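You operate a simulated robot arm through the tools that you are given. There is no shell and no other tool. Be economical: measure what you need, move in short steps, check, and stop when the job is done.

The job below is to be done with a simulated robot arm. You get a single attempt, and the scene is never put back.

TASK
Fetch the white round badge and set it on top of the white roll on the end of the checking bench. Then fetch the green tin from the upper shelf of the checking bench and set it on the low white stack. Then put the green oval badge on the middle shelf of the checking bench away in the inside of the black tray. Then fetch the grey buffer and set it on top of the banded green box. Then take the blue foam block on the end of the beige bench and put it away on the right end of the near bench. Then take the tall green jar and put it on top of the deep white box. Then open the case lid. The order counts. Set down upright: green tin, grey buffer, tall green jar.

It is judged by the outcome, as a careful person would: the job done as asked, and still so three seconds after it is handed in. It fails if anything else is knocked over, pushed out of place, dropped, spilled or broken. A push-on lid holds only when it is set on centred and level and pressed home; a screw cap is set on level and turned clockwise until tight.

THE ROBOT
A 7-joint arm with a fingered hand on a trunk, on a base that drives. Base frame: it is fixed to the floor where the robot stands at the start and does not move with it; the origin is under the middle of the robot, x ahead of it, y to its left, z up; the surface under the hand at the start is at about z = 0.864. Units: m, degrees, N and s.
Its first joint turns from -166.0 to 166.0 degrees. Places, roughly: banded green box [0.75, -0.25, 0.5]; blue foam block (4x4x3 cm) [4.4, -9.8, 0.8]; case lid [0.8, 0.5, 0.9]; deep white box (15x10x9 cm) [3.6, -7.8, 0.9]; green oval badge (6x4x2 cm) [0.7, -0.6, 0.6]; green tin (7x7x8 cm) [0.6, -0.4, 1.3]; grey buffer (5x5x7 cm) [0.7, -0.9, 0.6]; inside of the black tray (36x20 cm) [0.7, -0.34, 0.86]; low white stack (15x12x3 cm) [4.3, 0.7, 0.8]; right end of the near bench [3.6, -8, 0.9]; tall green jar (8x8x12 cm) [4.3, -10, 0.9]; white roll (6x6x13 cm) [0.6, 0.5, 0.9]; white round badge (5x5x2 cm) [0.7, 0.1, 0.9]. Payload 4.7 kg.
The TCP is the grasp point between the finger pads, 0.036 m short of the fingertips. In the tool frame z runs along the fingers and y along their closing line. The gripper opens to 0.12 m. The gripper's body begins 0.042 m behind the TCP. The gripper is a hand of 5 fingers: y runs from the thumb to the fingers, the wrist lies at [-0.018, -0.122, -0.21] in the tool frame, and closing takes about 1.5 s.
Orientation is that of the tool frame in the base frame, as [roll, pitch, yaw] about the fixed x, y, z axes, in that order (R = Rz(yaw) Ry(pitch) Rx(roll)). With the fingers straight down and the wrist toward the robot, the tool's x, y and z point along [0, 1, 0], [1, 0, 0] and [0, 0, -1] of the base frame.

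THE INTERFACE
- The arm moves only by the tool nudge_tool. Its argument "moves" is a list of rows, each a list of 2 entries, a list of its own where there are three numbers: the shift along the base's x, y, z in units of 30 mm (1.0 is 30 mm), then the turn, a rotation vector about the base's x, y, z in units of 4 degrees (1.0 is 4 degrees). In form: [[[tx, ty, tz], [ax, ay, az]], ...]. A call has 1 to 8 rows; each row shifts and turns the commanded pose from where the row before left it. "gripper" is the opening, from 0 (shut) to 1 (fully open), set as the call begins (left out, the last holds). A call with a number of a shift or a turn outside -1 to 1 is refused whole. Rows are played at 5 a second. More than 0.05 m and 8.6 degrees between two rows, or a gripper value outside its range, and nothing of the call is played. Where a pose cannot be reached the arm comes as near as it can. A force on the tool above 40 N (or 10 N above the force at the start of the call, whichever is more), or a blocked arm, ends the call early, and 0.2 s more pass. The fingers move at their own pace (about 0.045 m/s each) and stop on an object; they squeeze with about 26 N. The grip force told is the motor's: it shows also when the fingers shut on nothing. Time passes only in rows, and 0.2 s behind the last, so rows that do not move let the fingers close. The reply holds the time, the measured pose of the TCP, the force on the tool along the base axes, the opening and the grip force, in the units named above and with some noise, with the torque about the TCP (base axes, N m) and any sound that the robot's microphone picked up, and new pictures: "pictures" is both (left out), scene, wrist or none.
- Cameras (640 x 400 px; columns grow to the right, rows downward): "scene" is now at [-0.2376, 0.0786, 1.2535]; the picture's right is [-0.00, -1.00, 0.00], its down [-0.18, 0.00, -0.98] and it looks along [0.98, -0.00, -0.18] (base axes); focal length 262 px, centre (320, 200). "wrist" rides on the gripper at [0.073, -0.091, -0.143] in the tool frame; the picture's right is [-0.80, 0.28, -0.53], its down [-0.53, -0.73, 0.42] and it looks along [-0.27, 0.62, 0.74] (tool axes); focal length 234 px, centre (320, 200). There is no depth. A picture from a camera that has moved, and an enlarged one, comes with that camera's place and axes in the base frame and with its lens.
- drive_base(legs): drives the robot by 1 to 6 legs, each [ahead, turn to the left] in m and degrees, along the robot's own axes; the way and the turn of a leg run together, so that a leg with both is an arc; at most 1.5 m and 180 degrees a leg. The arm and the cameras ride along, it lands a little off, and it stops where it bumps. It gives what a move gives, and a new picture of the scene camera.
- set_fingers(index, middle, ring, little, thumb_bend, thumb_turn): sets how far each is bent, from 0 (flat) to 1 (curled in); at 0.3 the hand is open as for a grip, at 0.7 the pads meet at the TCP. One left out holds its place. A second passes; each finger stops where it meets its share of the squeeze, and holds until it gets a number again. A gripper value or a shape takes the hand back. It gives what a move gives, with no picture; readings hold the bend of each and the force on index, middle, ring, little, thumb and palm. thumb_turn goes from beside the hand (0) to across from the fingers (1), as for a grip.
- hand_shape(shape): the hand has 5 fingers and takes this shape, open, in about a second: jaw (thumb against the fingers, like two jaws); tri (thumb and two fingers); tip (a fingertip pinch); poke (one finger out to press); point (the index stretched); flat (the hand flat); cup (the hand cupped); fist (a fist). The gripper value then closes the fingers along that shape, each until it touches; the sizes above hold for jaw. It gives what a move gives, with no picture.
- pan_tilt(pan, tilt): turns the head with the scene camera to pan (to the left, within 143 degrees either way) and tilt (down, from -29 to 69), counted from straight ahead of the robot. It gives what a move gives, and a new picture of the scene camera.
- zoom(camera, box): a new picture of the part [left, top, right, bottom] of that camera's present view, enlarged. It takes no simulated time.
- close_job(): hands the job in; it is judged then, once.

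Go step by step. Nothing tells you exact positions but the pictures and the camera data: compare them with the known pose of the tool, close in by small moves and look again before you grip or let go. The budget is 196 turns and 260 pictures, counting those below and the enlarged ones. Unless the task says otherwise, let go and move clear before handing in.

The tools are called as a command line: name --argument value ..., lists and objects as JSON in quotes. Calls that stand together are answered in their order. nudge_tool: Moves the arm, as the interface text tells. Its arguments: {"type":"object","properties":{"moves":{"type":"array"},"gripper":{"type":"number"},"pictures":{"type":"string","enum":["both","scene","wrist","none"]}},"required":["moves"]} The other tools are called the same way: hand_shape (shape) gives the hand a shape; set_fingers (index, middle, ring, little, thumb_bend, thumb_turn) moves the fingers one by one; drive_base (legs) drives the base; pan_tilt (pan, tilt) turns the head that bears the scene camera; zoom (camera, box) takes an enlarged picture of a part of a camera's view; close_job () hands the job in.

At the start:

```text
time: 0.0
position: [0.6047, 0.0302, 1.4]
orientation: [-180.0, 0.0, 89.9]
wrist_force: [-0.9, 0.1, -0.1]
moment: [0.02, -0.04, -0.02]
width: 0.1195
grasp_force: 0.2
shape: jaw
bend: [0.3, 0.3, 0.3, 0.3, 0.3, 0.98]
finger forces: [0.1, 0.0, 0.0, 0.0, 0.0, 0.0]
robot x, y, heading: [0.0006, 0.0042, 0.2]
head pan, tilt: [-0.2, 10.4]
```

scene: 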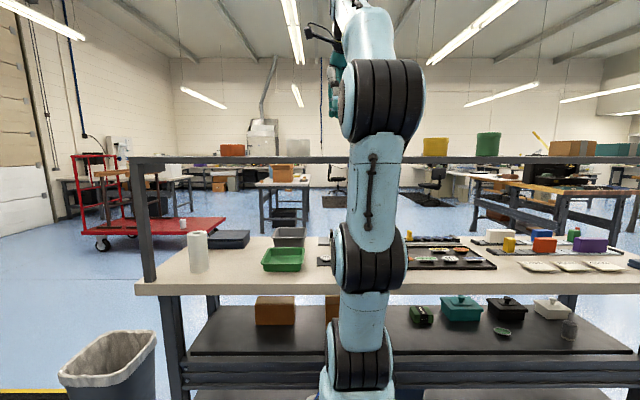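
wrist: 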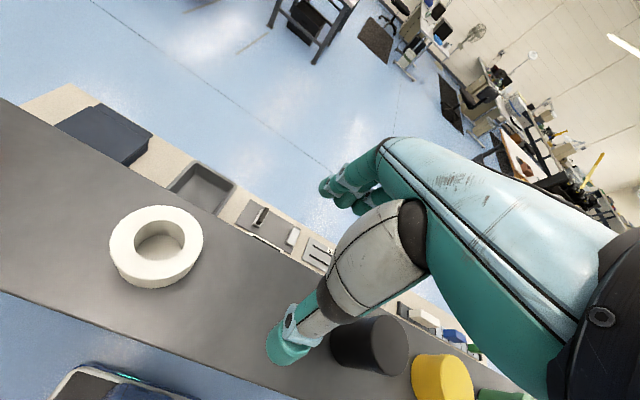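

I see the checking bench ahead with an upper shelf, a worktop and a middle shelf below; the arm hides the middle. I'll enlarge the pictures to find the items.

zoom --camera "scene" --box '[140, 220, 380, 370]'

zoom --camera "scene" --box '[380, 120, 640, 360]'

zoom --camera "wrist" --box '[0, 80, 480, 400]'

```text
2.67 times, centred on (260, 295) of scene
camera zoom: at [-0.2376, 0.0786, 1.2535], right [0.0, -1.0, 0.0], down [-0.18, 0.0, -0.98], along [0.98, 0.0, -0.18], focal length 699 px, centre (480, -53)
```

zoom: 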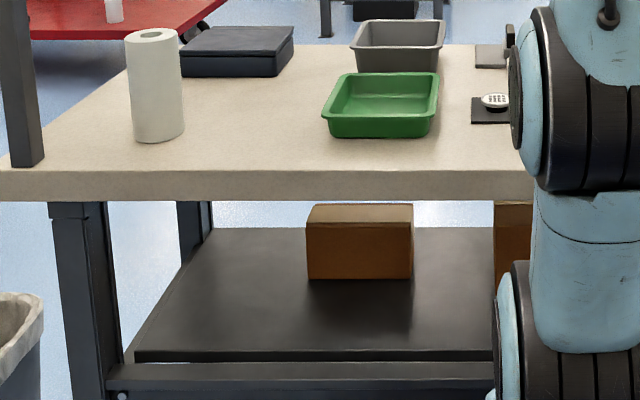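

```text
1.67 times, centred on (510, 240) of scene
camera zoom: at [-0.2376, 0.0786, 1.2535], right [0.0, -1.0, 0.0], down [-0.18, 0.0, -0.98], along [0.98, 0.0, -0.18], focal length 437 px, centre (3, 133)
```

zoom: 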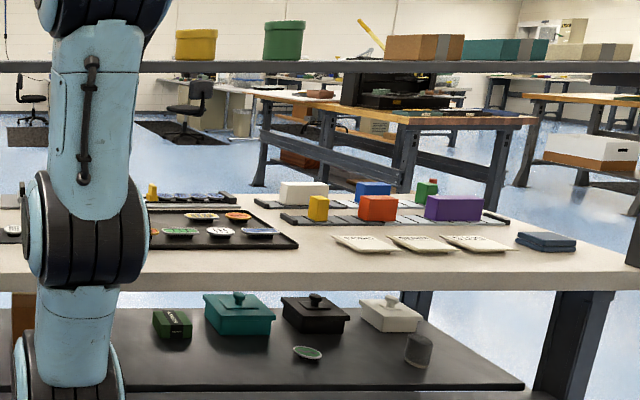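

```text
1.25 times, centred on (240, 240) of wrist
camera zoom: at [0.5136, 0.1019, 1.544], right [0.28, -0.8, 0.53], down [-0.73, -0.53, -0.42], along [0.62, -0.27, -0.74], focal length 293 px, centre (420, 150)
```

zoom: 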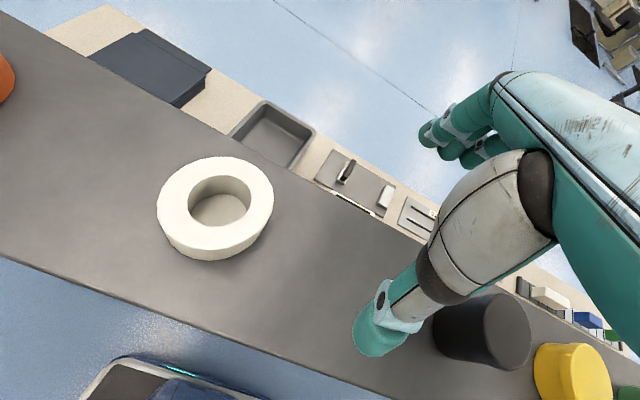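

The badge seems to sit on a small dark pad at about [0.66, 0.06, 0.87], beneath the upper shelf (shelf about x 0.50–0.64, z 1.24). I'll draw the arm back off the shelf first.

nudge_tool --moves '[[[-1, 0, 0], [0, 0, 0]], [[-1, 0, 0], [0, 0, 0]], [[-1, 0, 0], [0, 0, 0]], [[-1, 0, 0], [0, 0, 0]], [[-1, 0, 0], [0, 0, 0]], [[-1, 0, 0], [0, 0, 0]], [[-1, 0, 0], [0, 0, 0]], [[-1, 0, 0], [0, 0, 0]]]' --pictures "both"

```text
time: 2.0
position: [0.3775, -0.0123, 1.3976]
orientation: [-179.9, 0.0, 73.3]
wrist_force: [0.2, -1.1, 0.1]
moment: [0.08, 0.04, 0.0]
width: 0.1199
grasp_force: 0.1
shape: jaw
bend: [0.3, 0.3, 0.3, 0.3, 0.3, 0.98]
finger forces: [0.0, 0.0, 0.0, 0.0, 0.1, 0.1]
out of reach, approached as far as the arm can: row 8
robot x, y, heading: [0.0032, 0.0016, 0.3]
head pan, tilt: [-0.2, 10.4]
stopped in row 8: the arm was blocked; the commanded pose is now the measured one
camera scene: at [-0.2374, 0.0782, 1.2535], right [0.0, -1.0, 0.0], down [-0.18, 0.0, -0.98], along [0.98, 0.0, -0.18], focal length 262 px, centre (320, 200)
camera wrist: at [0.3124, 0.0835, 1.5416], right [0.04, -0.85, 0.52], down [-0.86, -0.3, -0.42], along [0.52, -0.43, -0.74], focal length 234 px, centre (320, 200)
```

scene: 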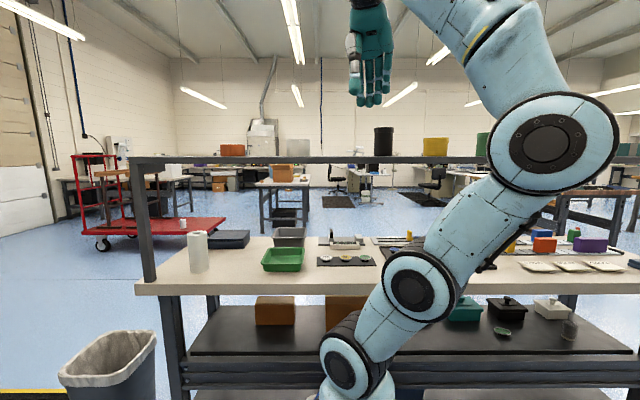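
wrist: 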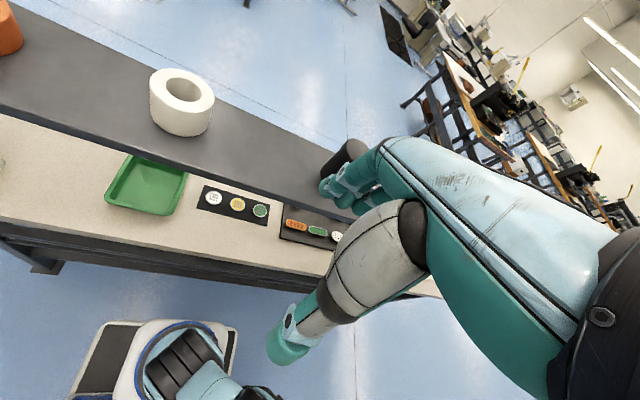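

The badge row (white, yellow, green) is clear now: the white one at about [0.663, 0.058, 0.875]. I back the base a little so the arm can come in low beneath the upper shelf.

drive_base --legs '[[-0.2, 0]]'

nudge_tool --moves '[[[0, 0, -1], [0, 0, 1]], [[0, 0, -1], [0, 0, 1]], [[0, 0, -1], [0, 0, 1]], [[0, 0, -1], [0, 0, 1]], [[0, 0, -1], [0, 0, 0]], [[0, 0, -1], [0, 0, 0]], [[0, 0, -1], [0, 0, 0]], [[0, 0, -1], [0, 0, 0]]]' --pictures "scene"

```text
time: 3.6
position: [0.1809, -0.01, 1.3971]
orientation: [-179.9, 0.0, 73.2]
wrist_force: [0.3, 0.2, -0.4]
moment: [0.0, 0.04, 0.03]
width: 0.12
grasp_force: 0.1
shape: jaw
bend: [0.3, 0.3, 0.3, 0.3, 0.3, 0.98]
finger forces: [0.0, 0.1, 0.1, 0.1, 0.0, 0.0]
robot x, y, heading: [-0.1983, -0.0032, 0.0]
head pan, tilt: [-0.2, 10.4]
camera scene: at [-0.4352, 0.0789, 1.2535], right [0.0, -1.0, 0.0], down [-0.18, 0.0, -0.98], along [0.98, 0.0, -0.18], focal length 262 px, centre (320, 200)
```

scene: 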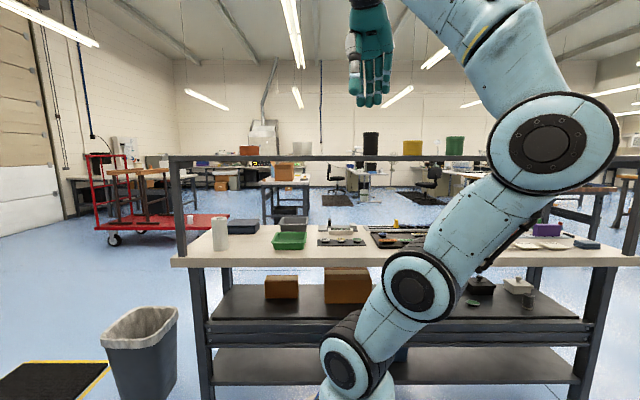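

```text
time: 5.4
position: [0.1646, -0.0026, 1.207]
orientation: [-175.6, -1.0, 81.9]
wrist_force: [-0.5, -1.5, 0.2]
moment: [0.07, -0.02, -0.01]
width: 0.1201
grasp_force: 0.0
shape: jaw
bend: [0.3, 0.3, 0.3, 0.3, 0.3, 0.98]
finger forces: [0.1, 0.0, 0.0, 0.0, 0.1, 0.0]
out of reach, approached as far as the arm can: row 1, 2, 3, 4
robot x, y, heading: [-0.1944, 0.0034, -0.2]
head pan, tilt: [-0.2, 10.4]
camera scene: at [-0.4351, 0.079, 1.2535], right [0.0, -1.0, 0.0], down [-0.18, 0.0, -0.98], along [0.98, 0.0, -0.18], focal length 262 px, centre (320, 200)
```

scene: 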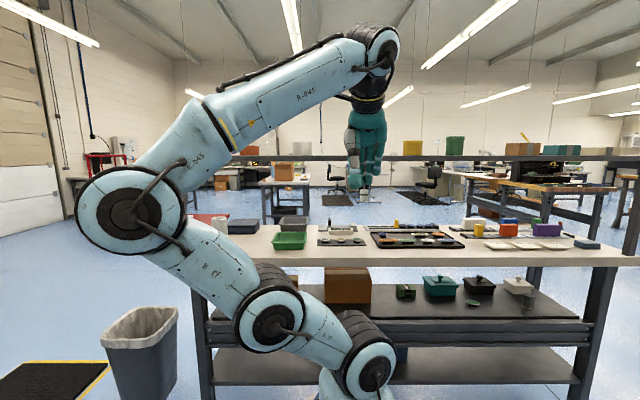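

The elbow has swung to the left and the hand is free ahead of the bench. Fingers must close sideways with the hand leaning forward to get beneath the shelf, so I turn the tool in free space.

nudge_tool --moves '[[[1, 0, 0], [0, 0, 1]], [[1, 0, 0], [0, 0, 1]], [[1, 0, 0], [0, 0, 1]], [[0, 0, 0], [0, 0, 1]], [[0, 0, 0], [0, 0, 1]], [[0, 0, 0], [0, 0, 1]], [[0, 0, 0], [0, 0, 1]], [[0, 0, 0], [0, 0, 1]]]' --pictures "none"

nudge_tool --moves '[[[0, 0, 0], [0, 0, 1]], [[0, 0, 0], [0, 0, 1]], [[0, 0, 0], [0, 0, 1]], [[0, 0, 0], [0, 0, 1]], [[0, 0, 0], [0, 0, 1]], [[0, 0, 0], [0, 0, 1]], [[0, 0, 0], [0, 0, 1]], [[0, 0, 0], [0, 0, 1]]]' --pictures "none"

nudge_tool --moves '[[[0, 0, 0], [0, 0, 1]], [[0, 0, 0], [0, 0, 1]], [[0, 0, 0], [0, 0, 1]], [[0, 0, 0], [0, 0, 1]], [[0, 0, 0], [0, 0, 1]], [[0, 0, 0], [0, 0, 1]], [[0, 0, 0], [0, 0, 1]], [[0, 0, 0], [0, 0, 1]]]' --pictures "scene"

```text
time: 7.2
position: [0.255, -0.0037, 1.2084]
orientation: [-175.7, -0.8, 114.1]
wrist_force: [0.4, 0.0, -0.2]
moment: [0.02, 0.01, 0.01]
width: 0.1201
grasp_force: 0.1
shape: jaw
bend: [0.3, 0.3, 0.3, 0.3, 0.3, 0.98]
finger forces: [0.0, 0.1, 0.1, 0.1, 0.1, 0.0]
robot x, y, heading: [-0.2002, -0.0005, -0.2]
head pan, tilt: [-0.2, 10.4]
```

```text
time: 9.0
position: [0.2537, -0.0036, 1.2077]
orientation: [-175.6, -0.8, 146.0]
wrist_force: [0.5, -0.6, -0.7]
moment: [0.03, -0.01, -0.01]
width: 0.1197
grasp_force: 0.0
shape: jaw
bend: [0.3, 0.3, 0.3, 0.3, 0.3, 0.98]
finger forces: [0.0, 0.0, 0.0, 0.0, 0.0, 0.1]
robot x, y, heading: [-0.1989, -0.0032, -0.0]
head pan, tilt: [-0.2, 10.4]
```

```text
time: 10.8
position: [0.2537, -0.0037, 1.2077]
orientation: [-175.8, -0.9, 178.0]
wrist_force: [-1.4, -0.4, 0.6]
moment: [0.0, -0.04, 0.02]
width: 0.1199
grasp_force: 0.1
shape: jaw
bend: [0.3, 0.3, 0.3, 0.3, 0.3, 0.98]
finger forces: [0.1, 0.0, 0.0, 0.0, 0.0, 0.0]
robot x, y, heading: [-0.1993, 0.0001, -0.0]
head pan, tilt: [-0.2, 10.4]
camera scene: at [-0.4352, 0.0789, 1.2535], right [0.0, -1.0, 0.0], down [-0.18, 0.0, -0.98], along [0.98, 0.0, -0.18], focal length 262 px, centre (320, 200)
```

scene: 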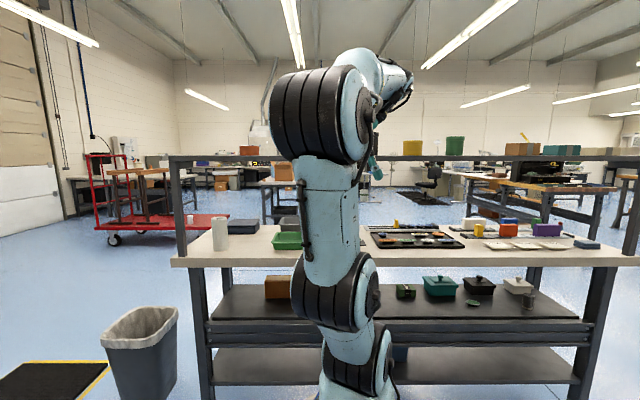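

Reachable. Now I lean the hand forward about the base's y axis and lower it in front of the bench.

nudge_tool --moves '[[[0, 0, -1], [1, 0, 0]], [[0, 0, -1], [0, -1, 0]], [[0, 0, -1], [0, -1, 0]], [[0, 0, -1], [0, -1, 0]], [[0, 0, -1], [0, -1, 0]], [[0, 0, -1], [0, -1, 0]], [[0, 0, 0], [0, -1, 0]], [[0, 0, 0], [0, -1, 0]]]' --pictures "none"

nudge_tool --moves '[[[0, 0, 0], [0, -1, 0]], [[0, 0, 0], [0, -1, 0]], [[0, 0, 0], [0, -1, 0]], [[0, 0, 0], [0, -1, 0]], [[0, 0, 0], [0, -1, 0]], [[0, 0, 0], [0, -1, 0]]]' --pictures "both"

```text
time: 12.6
position: [0.2545, -0.0028, 1.0276]
orientation: [179.3, 27.1, 177.9]
wrist_force: [-0.6, 0.2, 0.3]
moment: [-0.05, -0.01, 0.0]
width: 0.1198
grasp_force: 0.1
shape: jaw
bend: [0.3, 0.3, 0.3, 0.3, 0.3, 0.98]
finger forces: [0.0, 0.0, 0.0, 0.0, 0.0, 0.0]
robot x, y, heading: [-0.1969, -0.0001, -0.1]
head pan, tilt: [-0.2, 10.4]
```

```text
time: 14.0
position: [0.2546, -0.0036, 1.0283]
orientation: [177.9, 51.1, 176.9]
wrist_force: [0.7, 0.0, -0.2]
moment: [0.02, 0.02, -0.01]
width: 0.12
grasp_force: 0.1
shape: jaw
bend: [0.3, 0.3, 0.3, 0.3, 0.3, 0.98]
finger forces: [0.0, 0.0, 0.1, 0.0, 0.0, 0.1]
robot x, y, heading: [-0.199, 0.0025, -0.1]
head pan, tilt: [-0.2, 10.4]
camera scene: at [-0.4352, 0.079, 1.2535], right [0.0, -1.0, 0.0], down [-0.18, 0.0, -0.98], along [0.98, 0.0, -0.18], focal length 262 px, centre (320, 200)
camera wrist: at [0.0951, -0.0924, 1.0601], right [0.1, 0.25, 0.96], down [0.65, -0.75, 0.13], along [0.76, 0.61, -0.24], focal length 234 px, centre (320, 200)
```

scene: 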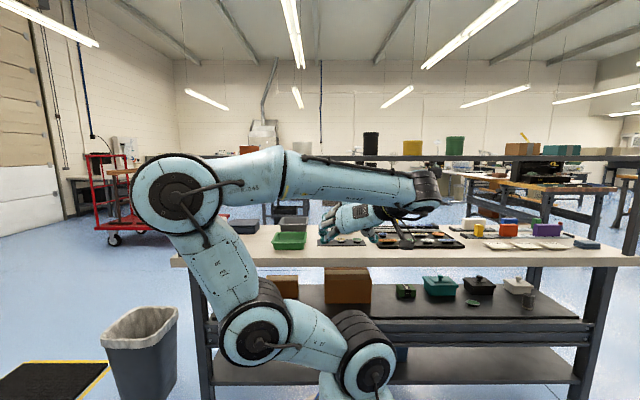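
wrist: 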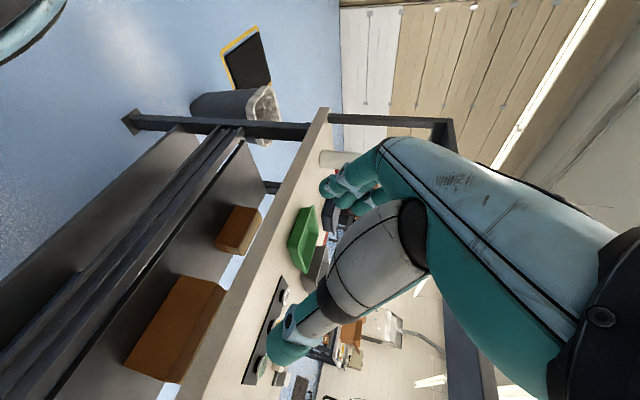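

The posture fits well under the shelf. I look at how the fingertip-pinch shape sits before going in.

hand_shape --shape "tip"

zoom --camera "scene" --box '[300, 180, 460, 280]'

zoom --camera "wrist" --box '[240, 130, 440, 400]'

```text
time: 14.9
position: [0.2549, -0.0027, 1.0271]
orientation: [177.9, 51.1, 176.8]
wrist_force: [0.4, -0.4, -0.9]
moment: [0.0, 0.01, 0.03]
width: 0.1199
grasp_force: 0.1
shape: tip
bend: [0.3, 0.98, 0.99, 0.99, 0.3, 0.98]
finger forces: [0.1, 0.0, 0.0, 0.0, 0.0, 0.1]
robot x, y, heading: [-0.1971, 0.0011, -0.2]
head pan, tilt: [-0.2, 10.4]
```

```text
4.00 times, centred on (380, 230) of scene
camera zoom: at [-0.4352, 0.079, 1.2535], right [0.0, -1.0, 0.0], down [-0.18, 0.0, -0.98], along [0.98, 0.0, -0.18], focal length 1048 px, centre (80, 80)
```

zoom: 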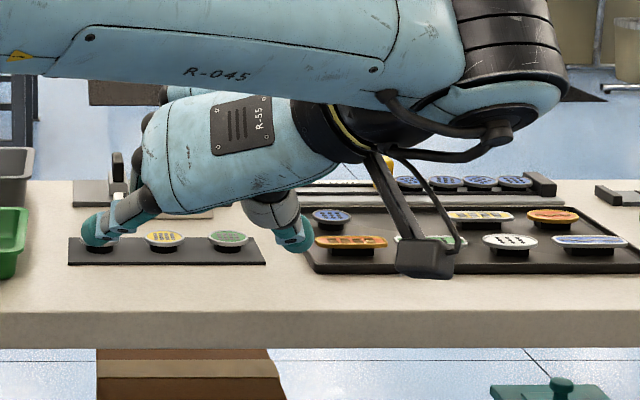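

```text
1.48 times, centred on (340, 265) of wrist
camera zoom: at [0.0952, -0.0925, 1.0604], right [0.1, 0.25, 0.96], down [0.65, -0.75, 0.13], along [0.76, 0.61, -0.24], focal length 347 px, centre (290, 104)
```

zoom: 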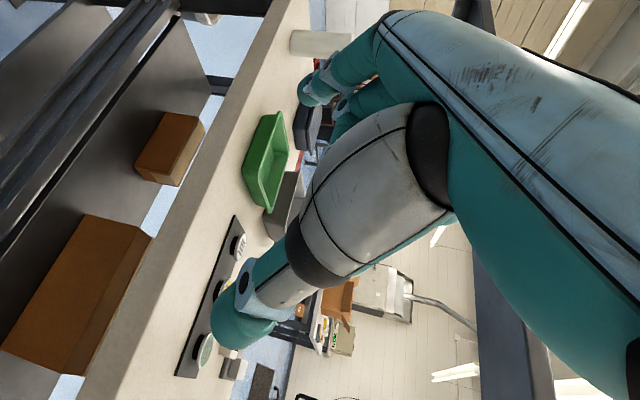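

The badges turn out to be discs on small stems on a mat. I lower to just above bench height, then go in under the shelf at about z 0.94.

nudge_tool --moves '[[[0, 0.5, -1], [0, 0, 0]], [[0, 0.5, -1], [0, 0, 0]], [[0, 0.5, -1], [0, 0, 0.4]], [[1, 0.5, 0], [0, 0, 0.4]], [[1, 0, 0], [0, 0, 0]], [[1, 0, 0], [0, 0, 0]], [[1, 0, 0], [0, 0, 0]], [[1, 0, 0], [0, 0, 0]]]' --pictures "none"

nudge_tool --moves '[[[1, 0, 0], [0, 0, 0]], [[1, 0, 0], [0, 0, 0]], [[1, 0, 0], [0, 0, 0]], [[0.5, 0, 0], [0, 0, 0]]]' --pictures "both"

zoom --camera "scene" --box '[280, 180, 440, 280]'

```text
time: 16.7
position: [0.4064, 0.0557, 0.9376]
orientation: [177.9, 51.1, -179.9]
wrist_force: [-0.4, 0.7, -0.5]
moment: [0.0, 0.02, 0.04]
width: 0.1197
grasp_force: 0.0
shape: tip
bend: [0.3, 0.98, 0.99, 0.99, 0.3, 0.98]
finger forces: [0.1, 0.0, 0.1, 0.1, 0.0, 0.0]
robot x, y, heading: [-0.1985, -0.002, -0.4]
head pan, tilt: [-0.2, 10.4]
```

```text
time: 17.7
position: [0.5098, 0.0558, 0.9371]
orientation: [177.8, 51.0, -179.9]
wrist_force: [0.9, 0.9, 0.5]
moment: [0.0, 0.04, 0.0]
width: 0.12
grasp_force: 0.0
shape: tip
bend: [0.3, 0.98, 0.99, 0.99, 0.3, 0.98]
finger forces: [0.0, 0.0, 0.0, 0.0, 0.0, 0.0]
robot x, y, heading: [-0.199, 0.0023, 0.1]
head pan, tilt: [-0.2, 10.4]
camera scene: at [-0.4353, 0.0789, 1.2535], right [0.0, -1.0, 0.0], down [-0.18, 0.0, -0.98], along [0.98, 0.0, -0.18], focal length 262 px, centre (320, 200)
camera wrist: at [0.3564, -0.042, 0.9698], right [0.09, 0.26, 0.96], down [0.69, -0.72, 0.13], along [0.72, 0.65, -0.24], focal length 234 px, centre (320, 200)
```

scene: 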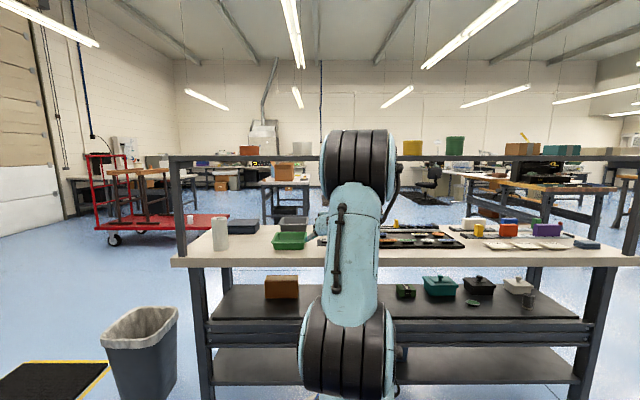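
wrist: 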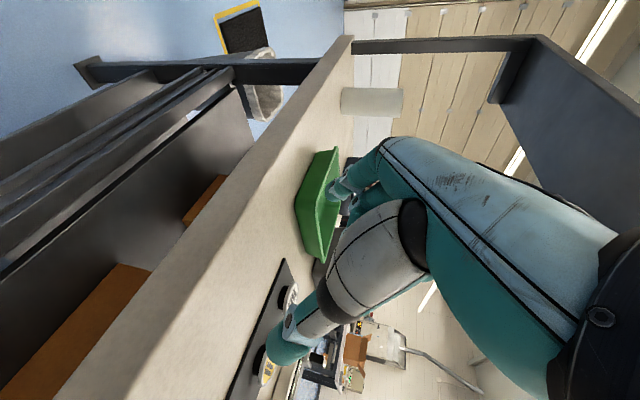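

```text
4.00 times, centred on (360, 230) of scene
camera zoom: at [-0.4353, 0.0789, 1.2535], right [0.0, -1.0, 0.0], down [-0.18, 0.0, -0.98], along [0.98, 0.0, -0.18], focal length 1048 px, centre (160, 80)
```

zoom: 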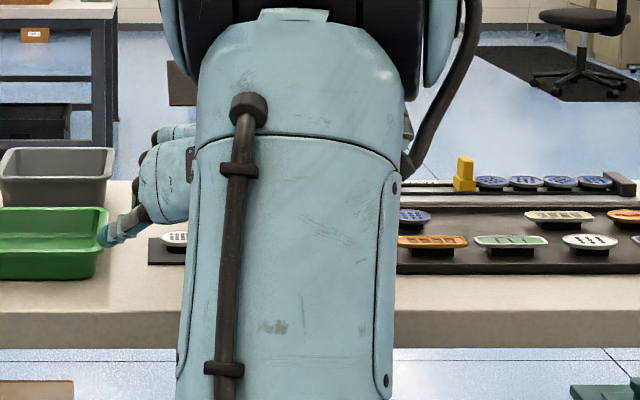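

The white badge sits right between index and thumb, but fully open the thumb would meet the yellow one. I narrow the opening to about 7.5 cm, drop to grasp height and creep forward.

nudge_tool --moves '[[[0, 0.1, 0], [0, 0, 0]], [[0, 0, 0], [0, 0, 0]], [[0, 0, -0.6], [0, 0, 0]], [[0.6, 0, -0.6], [0, 0, 0]], [[0.6, 0, 0], [0, 0, 0]]]' --gripper 0.62 --pictures "none"

zoom --camera "wrist" --box '[180, 180, 420, 400]'

```text
time: 18.9
position: [0.5468, 0.0597, 0.9019]
orientation: [178.0, 51.0, -179.8]
wrist_force: [-0.6, 0.6, 0.5]
moment: [0.0, 0.01, 0.01]
width: 0.0748
grasp_force: 0.1
shape: tip
bend: [0.29, 0.98, 0.99, 0.99, 0.64, 1.0]
finger forces: [0.0, 0.0, 0.0, 0.1, 0.0, 0.0]
robot x, y, heading: [-0.1992, 0.0006, -0.1]
head pan, tilt: [-0.2, 10.4]
```

```text
1.82 times, centred on (300, 290) of wrist
camera zoom: at [0.392, -0.0382, 0.9346], right [0.09, 0.26, 0.96], down [0.69, -0.72, 0.13], along [0.72, 0.65, -0.24], focal length 426 px, centre (356, 36)
```

zoom: 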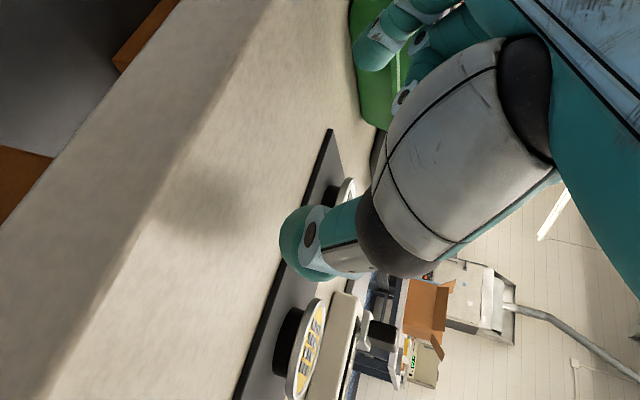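

The tip shape closed only the thumb, so I set index and thumb evenly by hand instead.

set_fingers --index 0.45 --thumb_bend 0.45

zoom --camera "wrist" --box '[180, 180, 420, 400]'

```text
time: 19.9
position: [0.5459, 0.0598, 0.9022]
orientation: [178.1, 51.0, -179.7]
wrist_force: [0.0, -0.6, 0.5]
moment: [-0.01, 0.02, 0.04]
width: 0.0779
grasp_force: 0.1
shape: fingers
bend: [0.45, 0.98, 0.99, 0.99, 0.45, 1.0]
finger forces: [0.1, 0.0, 0.0, 0.0, 0.1, 0.0]
robot x, y, heading: [-0.1986, -0.0021, -0.1]
head pan, tilt: [-0.2, 10.4]
```

```text
1.82 times, centred on (300, 290) of wrist
camera zoom: at [0.3919, -0.0383, 0.9346], right [0.09, 0.26, 0.96], down [0.69, -0.72, 0.13], along [0.72, 0.65, -0.24], focal length 426 px, centre (356, 36)
```

zoom: 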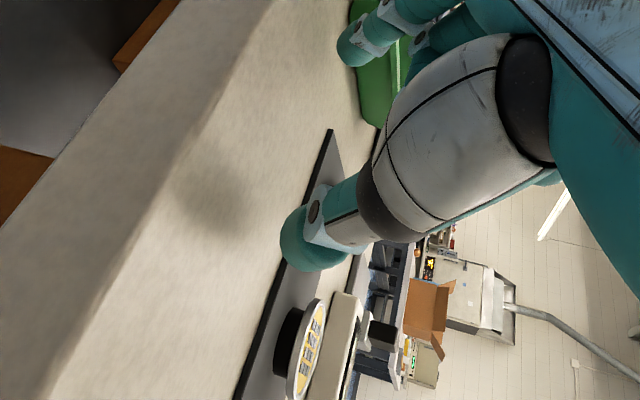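

Projection puts the white badge at y≈0.060 and yellow at about −0.012, so I narrow slightly to clear the yellow one and move in.

set_fingers --index 0.49 --thumb_bend 0.49

nudge_tool --moves '[[[0.5, 0, 0], [0, 0, 0]], [[0.5, 0, 0], [0, 0, 0]], [[0.5, 0, 0], [0, 0, 0]]]' --pictures "none"

zoom --camera "wrist" --box '[180, 180, 420, 400]'

zoom --camera "scene" --box '[290, 190, 430, 270]'

```text
time: 20.9
position: [0.5437, 0.0585, 0.9018]
orientation: [177.9, 50.9, -180.0]
wrist_force: [-0.3, 0.9, 0.2]
moment: [-0.03, 0.02, 0.02]
width: 0.0666
grasp_force: 0.2
shape: fingers
bend: [0.49, 0.98, 0.99, 0.99, 0.49, 1.0]
finger forces: [0.0, 0.0, 0.0, 0.0, 0.0, 0.0]
robot x, y, heading: [-0.1976, 0.0008, 0.1]
head pan, tilt: [-0.2, 10.4]
```

```text
time: 21.7
position: [0.5917, 0.0595, 0.9015]
orientation: [177.9, 50.9, -179.9]
wrist_force: [0.3, -0.6, 0.3]
moment: [-0.02, 0.02, -0.01]
width: 0.0665
grasp_force: 0.2
shape: fingers
bend: [0.49, 0.98, 0.99, 0.99, 0.49, 1.0]
finger forces: [0.1, 0.0, 0.0, 0.0, 0.1, 0.0]
robot x, y, heading: [-0.1964, -0.0026, -0.1]
head pan, tilt: [-0.2, 10.4]
```

```text
1.82 times, centred on (300, 290) of wrist
camera zoom: at [0.4367, -0.0378, 0.9346], right [0.09, 0.26, 0.96], down [0.69, -0.72, 0.13], along [0.72, 0.65, -0.24], focal length 426 px, centre (356, 36)
```

zoom: 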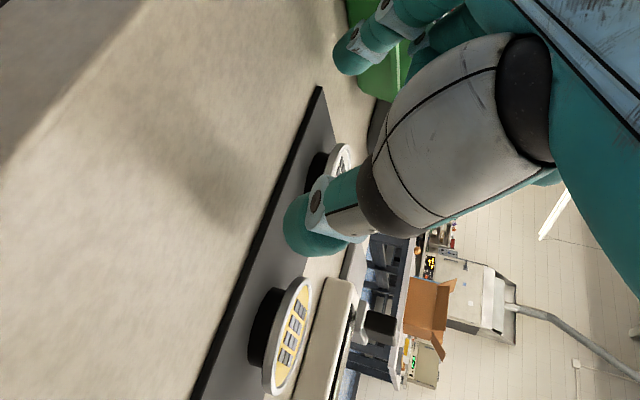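

```text
4.57 times, centred on (360, 230) of scene
camera zoom: at [-0.4353, 0.0789, 1.2535], right [0.0, -1.0, 0.0], down [-0.18, 0.0, -0.98], along [0.98, 0.0, -0.18], focal length 1198 px, centre (137, 63)
```

zoom: 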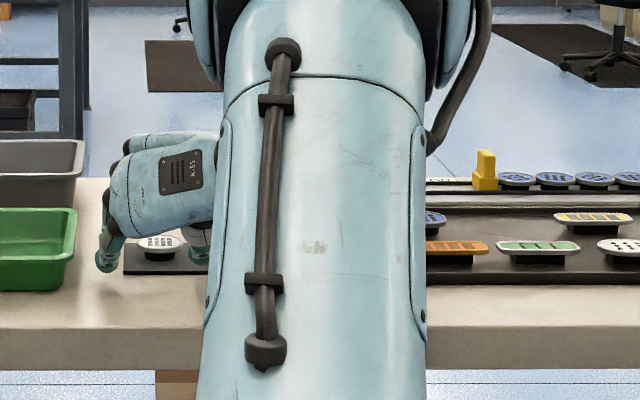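

The white disc is centred between index and thumb. Advancing 3 cm and closing.

nudge_tool --moves '[[[0.55, 0, 0], [0, 0, 0]], [[0.5, 0, -0.05], [0, 0, 0]]]' --pictures "none"

zoom --camera "scene" --box '[290, 190, 430, 270]'

zoom --camera "wrist" --box '[180, 180, 420, 400]'

```text
time: 22.3
position: [0.6224, 0.0594, 0.9007]
orientation: [177.8, 51.0, -180.0]
wrist_force: [0.0, 0.2, 0.5]
moment: [0.03, 0.0, 0.03]
width: 0.0665
grasp_force: 0.2
shape: fingers
bend: [0.49, 0.98, 0.99, 0.99, 0.49, 1.0]
finger forces: [0.0, 0.0, 0.1, 0.1, 0.0, 0.1]
robot x, y, heading: [-0.1987, -0.0001, -0.1]
head pan, tilt: [-0.2, 10.4]
```

```text
4.57 times, centred on (360, 230) of scene
camera zoom: at [-0.4353, 0.0789, 1.2535], right [0.0, -1.0, 0.0], down [-0.18, 0.0, -0.98], along [0.98, 0.0, -0.18], focal length 1198 px, centre (137, 63)
```

zoom: 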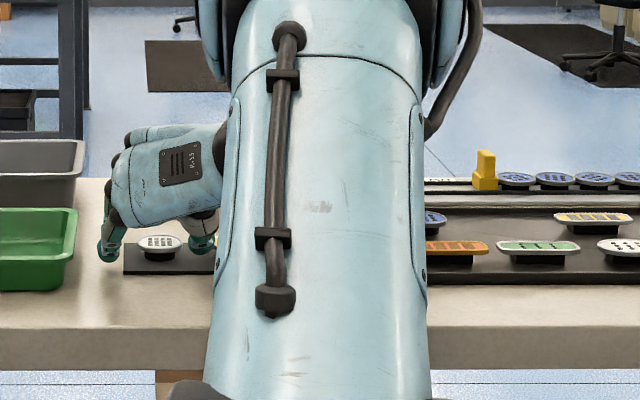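

```text
1.82 times, centred on (300, 290) of wrist
camera zoom: at [0.4682, -0.0388, 0.933], right [0.09, 0.26, 0.96], down [0.69, -0.72, 0.13], along [0.72, 0.65, -0.24], focal length 426 px, centre (356, 36)
```

zoom: 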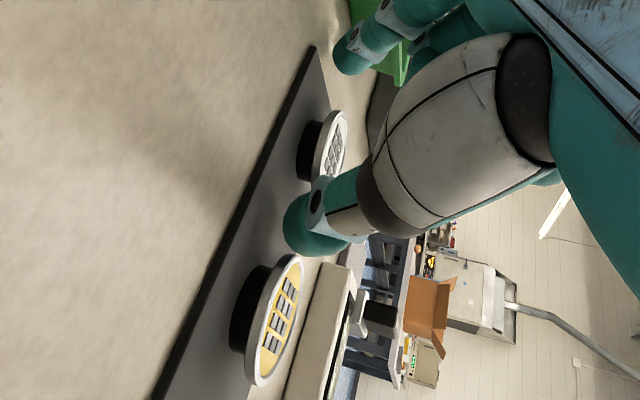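

The badge is between the fingertips. Closing index and thumb evenly.

set_fingers --index 0.57 --thumb_bend 0.57

set_fingers --index 0.72 --thumb_bend 0.72

zoom --camera "scene" --box '[290, 190, 430, 270]'

```text
time: 23.3
position: [0.6217, 0.059, 0.9013]
orientation: [178.0, 50.9, -179.9]
wrist_force: [-0.7, 0.0, 0.0]
moment: [0.0, 0.01, -0.01]
width: 0.0452
grasp_force: 0.1
shape: fingers
bend: [0.56, 0.98, 0.99, 0.99, 0.56, 1.0]
finger forces: [0.0, 0.1, 0.0, 0.1, 0.0, 0.1]
robot x, y, heading: [-0.1957, -0.0002, -0.3]
head pan, tilt: [-0.2, 10.4]
```

```text
time: 24.3
position: [0.6209, 0.0596, 0.9004]
orientation: [177.8, 50.9, -180.0]
wrist_force: [-0.9, 0.1, -0.2]
moment: [0.01, -0.01, 0.0]
width: 0.0001
grasp_force: 0.0
shape: fingers
bend: [0.72, 0.98, 0.99, 0.99, 0.71, 1.0]
finger forces: [0.0, 0.0, 0.0, 0.0, 0.0, 0.0]
robot x, y, heading: [-0.2002, -0.0005, 0.1]
head pan, tilt: [-0.2, 10.4]
```

```text
4.57 times, centred on (360, 230) of scene
camera zoom: at [-0.4352, 0.0789, 1.2535], right [0.0, -1.0, 0.0], down [-0.18, 0.0, -0.98], along [0.98, 0.0, -0.18], focal length 1198 px, centre (137, 63)
```

zoom: 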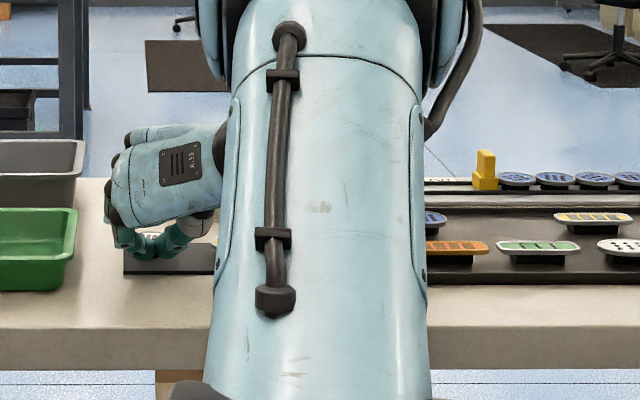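

They closed just short of the badge: it lies about 2.5 cm further in and slightly lower than I took it. I reopen, advance and close again.

set_fingers --index 0.48 --thumb_bend 0.48

nudge_tool --moves '[[[0.5, 0, -0.1], [0, 0, 0]], [[0.45, 0, -0.1], [0, 0, 0]]]' --pictures "none"

set_fingers --index 0.57 --thumb_bend 0.57

zoom --camera "scene" --box '[290, 190, 430, 270]'

```text
time: 25.3
position: [0.6224, 0.0594, 0.9003]
orientation: [178.0, 51.0, -179.9]
wrist_force: [0.0, 0.4, -0.2]
moment: [0.01, -0.01, -0.01]
width: 0.0684
grasp_force: 0.0
shape: fingers
bend: [0.48, 0.98, 0.99, 0.99, 0.48, 1.0]
finger forces: [0.1, 0.0, 0.1, 0.1, 0.0, 0.1]
robot x, y, heading: [-0.1987, 0.0003, -0.2]
head pan, tilt: [-0.2, 10.4]
```

```text
time: 25.9
position: [0.6499, 0.059, 0.8947]
orientation: [178.1, 51.0, -179.8]
wrist_force: [0.5, -0.4, 0.1]
moment: [0.0, 0.0, 0.01]
width: 0.0684
grasp_force: 0.0
shape: fingers
bend: [0.48, 0.98, 0.99, 0.99, 0.48, 1.0]
finger forces: [0.0, 0.0, 0.1, 0.1, 0.0, 0.0]
robot x, y, heading: [-0.1987, 0.0007, -0.2]
head pan, tilt: [-0.2, 10.4]
```

```text
time: 26.9
position: [0.6517, 0.0601, 0.8951]
orientation: [177.9, 51.1, -179.9]
wrist_force: [-0.4, 2.4, 0.9]
moment: [0.08, -0.01, 0.05]
width: 0.0487
grasp_force: 1.1
shape: fingers
bend: [0.53, 0.98, 0.99, 0.99, 0.56, 1.0]
finger forces: [2.0, 0.0, 0.0, 0.0, 0.1, 0.0]
robot x, y, heading: [-0.1972, -0.0034, 0.1]
head pan, tilt: [-0.2, 10.4]
```

```text
4.57 times, centred on (360, 230) of scene
camera zoom: at [-0.4352, 0.079, 1.2535], right [0.0, -1.0, 0.0], down [-0.18, 0.0, -0.98], along [0.98, 0.0, -0.18], focal length 1198 px, centre (137, 63)
```

zoom: 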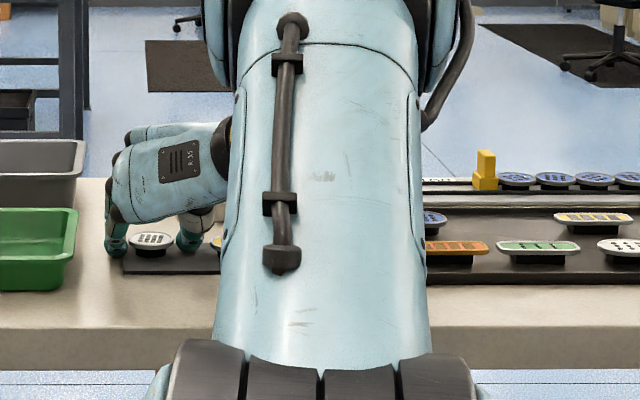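

Contact on the index; continuing to close.

set_fingers --index 0.72 --thumb_bend 0.72

zoom --camera "scene" --box '[290, 190, 430, 270]'

zoom --camera "wrist" --box '[180, 180, 420, 400]'

```text
time: 27.9
position: [0.6502, 0.0588, 0.8957]
orientation: [178.0, 50.9, -179.8]
wrist_force: [2.2, 2.2, 2.7]
moment: [0.15, -0.15, 0.0]
width: 0.0392
grasp_force: 10.3
shape: fingers
bend: [0.53, 0.98, 0.99, 0.99, 0.65, 1.0]
finger forces: [12.8, 0.1, 0.1, 0.0, 9.2, 0.0]
robot x, y, heading: [-0.1953, 0.0025, -0.2]
head pan, tilt: [-0.2, 10.4]
```

```text
4.57 times, centred on (360, 230) of scene
camera zoom: at [-0.4352, 0.079, 1.2535], right [0.0, -1.0, 0.0], down [-0.18, 0.0, -0.98], along [0.98, 0.0, -0.18], focal length 1198 px, centre (137, 63)
```

zoom: 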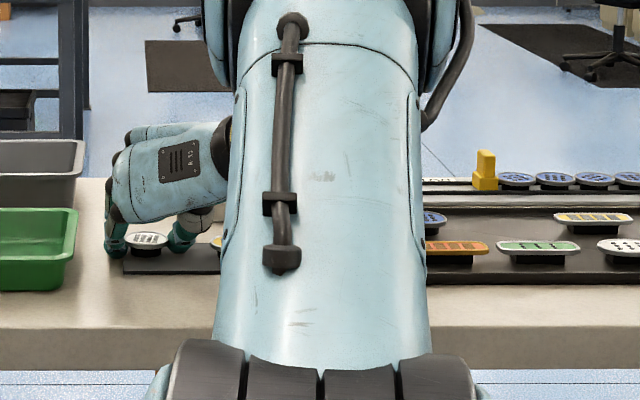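

```text
1.82 times, centred on (300, 290) of wrist
camera zoom: at [0.4965, -0.0388, 0.9275], right [0.09, 0.26, 0.96], down [0.69, -0.72, 0.13], along [0.72, 0.65, -0.24], focal length 426 px, centre (356, 36)
```

zoom: 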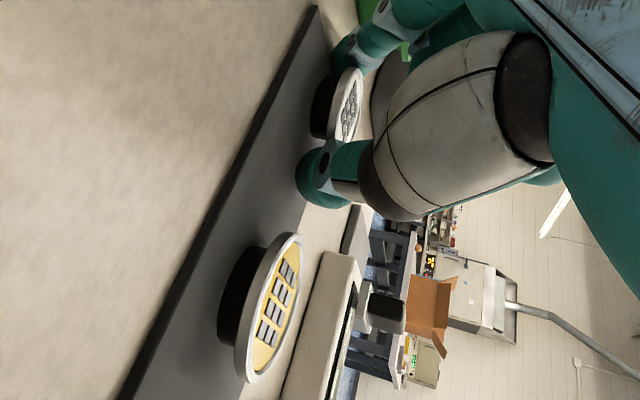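

The badge is gripped (about 10 N each side). I lift, draw it back out of the shelf line, then raise.

nudge_tool --moves '[[[0, 0, 0.5], [0, 0, 0]], [[0, 0, 0.7], [0, 0, 0]], [[-0.6, 0, 0.3], [0, 0, 0]], [[-1, 0, 0], [0, 0, 0]], [[-1, 0, 0], [0, 0, 0]], [[-1, 0, 0], [0, 0, 0]], [[-1, 0, 0], [0, 0, 0]], [[-0.5, 0, 0], [0, 0, 0]]]' --pictures "both"

zoom --camera "wrist" --box '[180, 180, 420, 400]'

```text
time: 29.7
position: [0.4986, 0.0598, 0.9396]
orientation: [178.0, 51.0, -179.8]
wrist_force: [0.5, 0.0, 0.3]
moment: [0.03, 0.0, 0.02]
width: 0.0384
grasp_force: 9.9
shape: fingers
bend: [0.53, 0.98, 0.99, 0.99, 0.64, 1.0]
finger forces: [9.3, 0.0, 0.1, 0.0, 10.2, 0.0]
robot x, y, heading: [-0.1973, 0.0023, -0.1]
head pan, tilt: [-0.2, 10.4]
camera scene: at [-0.4351, 0.079, 1.2535], right [0.0, -1.0, 0.0], down [-0.18, 0.0, -0.98], along [0.98, 0.0, -0.18], focal length 262 px, centre (320, 200)
camera wrist: at [0.344, -0.0385, 0.9719], right [0.09, 0.26, 0.96], down [0.69, -0.72, 0.13], along [0.72, 0.65, -0.24], focal length 234 px, centre (320, 200)
```

scene: 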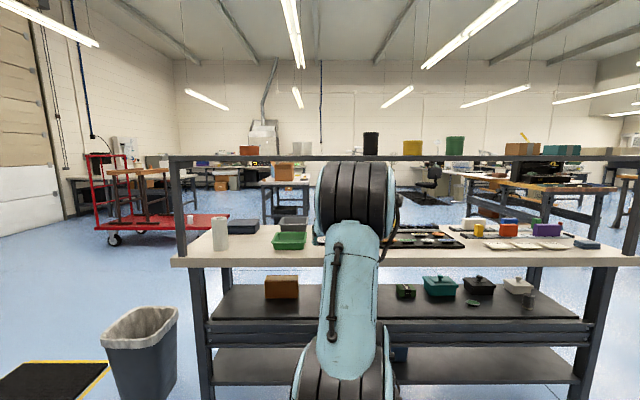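
wrist: 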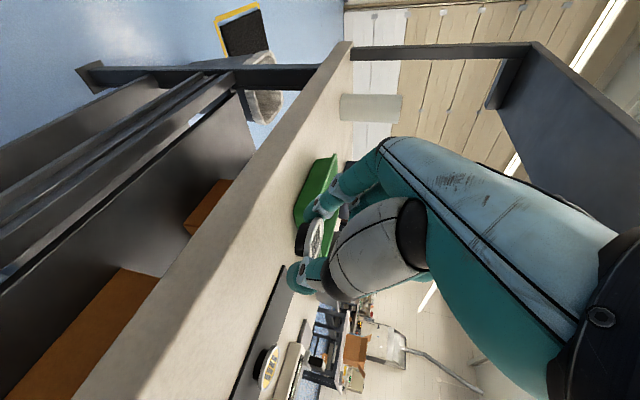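

```text
1.82 times, centred on (300, 290) of wrist
camera zoom: at [0.344, -0.0385, 0.9719], right [0.09, 0.26, 0.96], down [0.69, -0.72, 0.13], along [0.72, 0.65, -0.24], focal length 426 px, centre (356, 36)
```

zoom: 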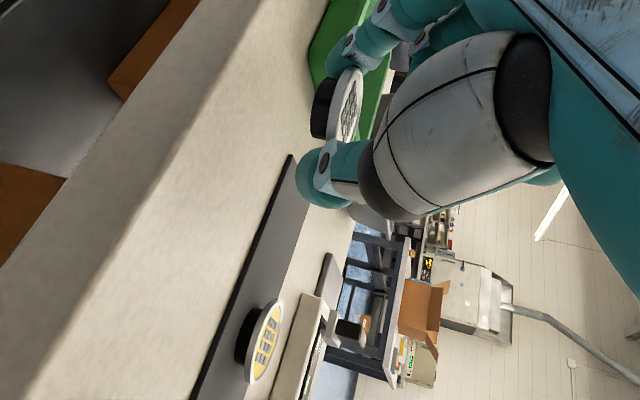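

The badge is held level. The roll's top is at about [0.588, 0.483, 0.995]. I raise in front of the shelf and go left.

nudge_tool --moves '[[[-0.5, 0, 1], [0, 0, 0]], [[-0.3, 0.5, 1], [0, 0, 0]], [[0, 1, 1], [0, 0, 0]], [[0, 1, 1], [0, 0, 0]], [[0, 1, 0], [0, 0, 0]], [[0, 1, 0], [0, 0, 0]], [[0, 1, 0], [0, 0, 0]], [[0, 1, 0], [0, 0, 0]]]' --pictures "none"

nudge_tool --moves '[[[0, 1, 0], [0, 0, 0]], [[0, 1, 0], [0, 0, 0]], [[0, 1, 0], [0, 0, 0]], [[0, 1, 0], [0, 0, 0]], [[0, 1, 0], [0, 0, 0]], [[0, 1, 0], [0, 0, 0]], [[0, 0.9, 0], [0, 0, 0]]]' --pictures "both"

```text
time: 31.5
position: [0.4744, 0.2536, 1.0603]
orientation: [177.7, 50.9, 179.9]
wrist_force: [0.4, -0.4, 0.6]
moment: [-0.02, 0.04, 0.02]
width: 0.0384
grasp_force: 9.9
shape: fingers
bend: [0.53, 0.98, 0.99, 0.99, 0.64, 1.0]
finger forces: [9.1, 0.0, 0.1, 0.0, 10.1, 0.0]
robot x, y, heading: [-0.1996, -0.0015, -0.0]
head pan, tilt: [-0.2, 10.4]
```

```text
time: 33.1
position: [0.473, 0.4618, 1.06]
orientation: [177.9, 50.9, -179.9]
wrist_force: [-0.1, 0.5, -0.2]
moment: [0.01, 0.01, 0.0]
width: 0.0382
grasp_force: 8.6
shape: fingers
bend: [0.53, 0.98, 0.99, 0.99, 0.65, 1.0]
finger forces: [8.8, 0.0, 0.0, 0.0, 9.7, 0.0]
robot x, y, heading: [-0.1961, -0.0049, -0.1]
head pan, tilt: [-0.2, 10.4]
camera scene: at [-0.4352, 0.079, 1.2535], right [0.0, -1.0, 0.0], down [-0.18, 0.0, -0.98], along [0.98, 0.0, -0.18], focal length 262 px, centre (320, 200)
camera wrist: at [0.3193, 0.3637, 1.0912], right [0.09, 0.26, 0.96], down [0.69, -0.72, 0.13], along [0.72, 0.65, -0.24], focal length 234 px, centre (320, 200)
```

scene: 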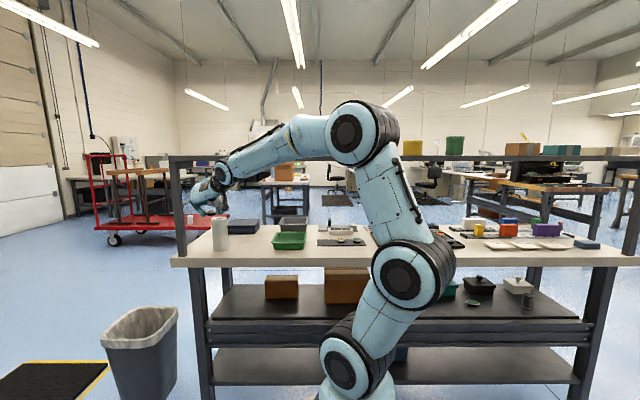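
wrist: 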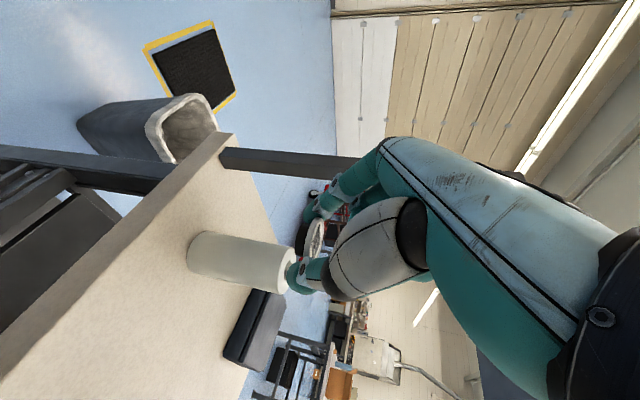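

The badge hovers before the roll. I move forward over the roll's centre and look again.

nudge_tool --moves '[[[1, 0.1, 0], [0, 0, 0]], [[1, 0.2, 0], [0, 0, 0]], [[1, 0.1, 0], [0, 0, 0]]]' --pictures "none"

zoom --camera "wrist" --box '[180, 180, 420, 400]'

zoom --camera "scene" --box '[170, 150, 290, 270]'

```text
time: 33.9
position: [0.5641, 0.4741, 1.0604]
orientation: [177.8, 51.1, 179.9]
wrist_force: [0.7, -1.0, 0.6]
moment: [-0.03, 0.04, 0.0]
width: 0.0379
grasp_force: 9.2
shape: fingers
bend: [0.53, 0.98, 0.99, 0.99, 0.65, 1.0]
finger forces: [8.7, 0.0, 0.0, 0.0, 9.6, 0.1]
robot x, y, heading: [-0.1969, -0.0011, -0.3]
head pan, tilt: [-0.2, 10.4]
```

```text
1.82 times, centred on (300, 290) of wrist
camera zoom: at [0.4098, 0.3757, 1.0919], right [0.09, 0.26, 0.96], down [0.69, -0.72, 0.13], along [0.72, 0.65, -0.24], focal length 426 px, centre (356, 36)
```

zoom: 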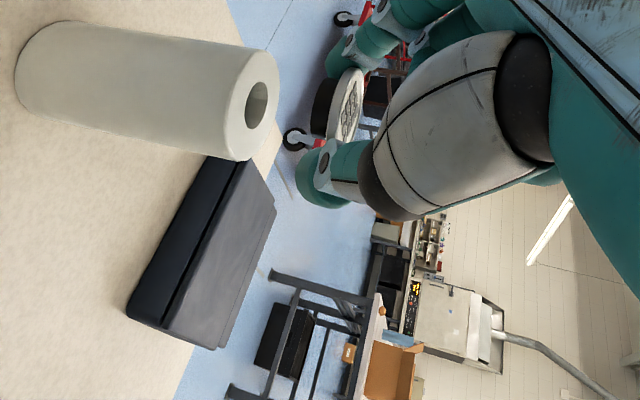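

```text
3.33 times, centred on (230, 210) of scene
camera zoom: at [-0.4354, 0.079, 1.2534], right [0.0, -1.0, 0.0], down [-0.18, 0.0, -0.98], along [0.98, 0.0, -0.18], focal length 873 px, centre (620, 167)
```

zoom: 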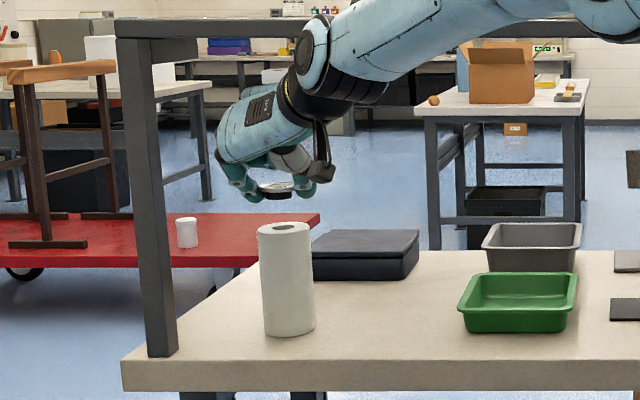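

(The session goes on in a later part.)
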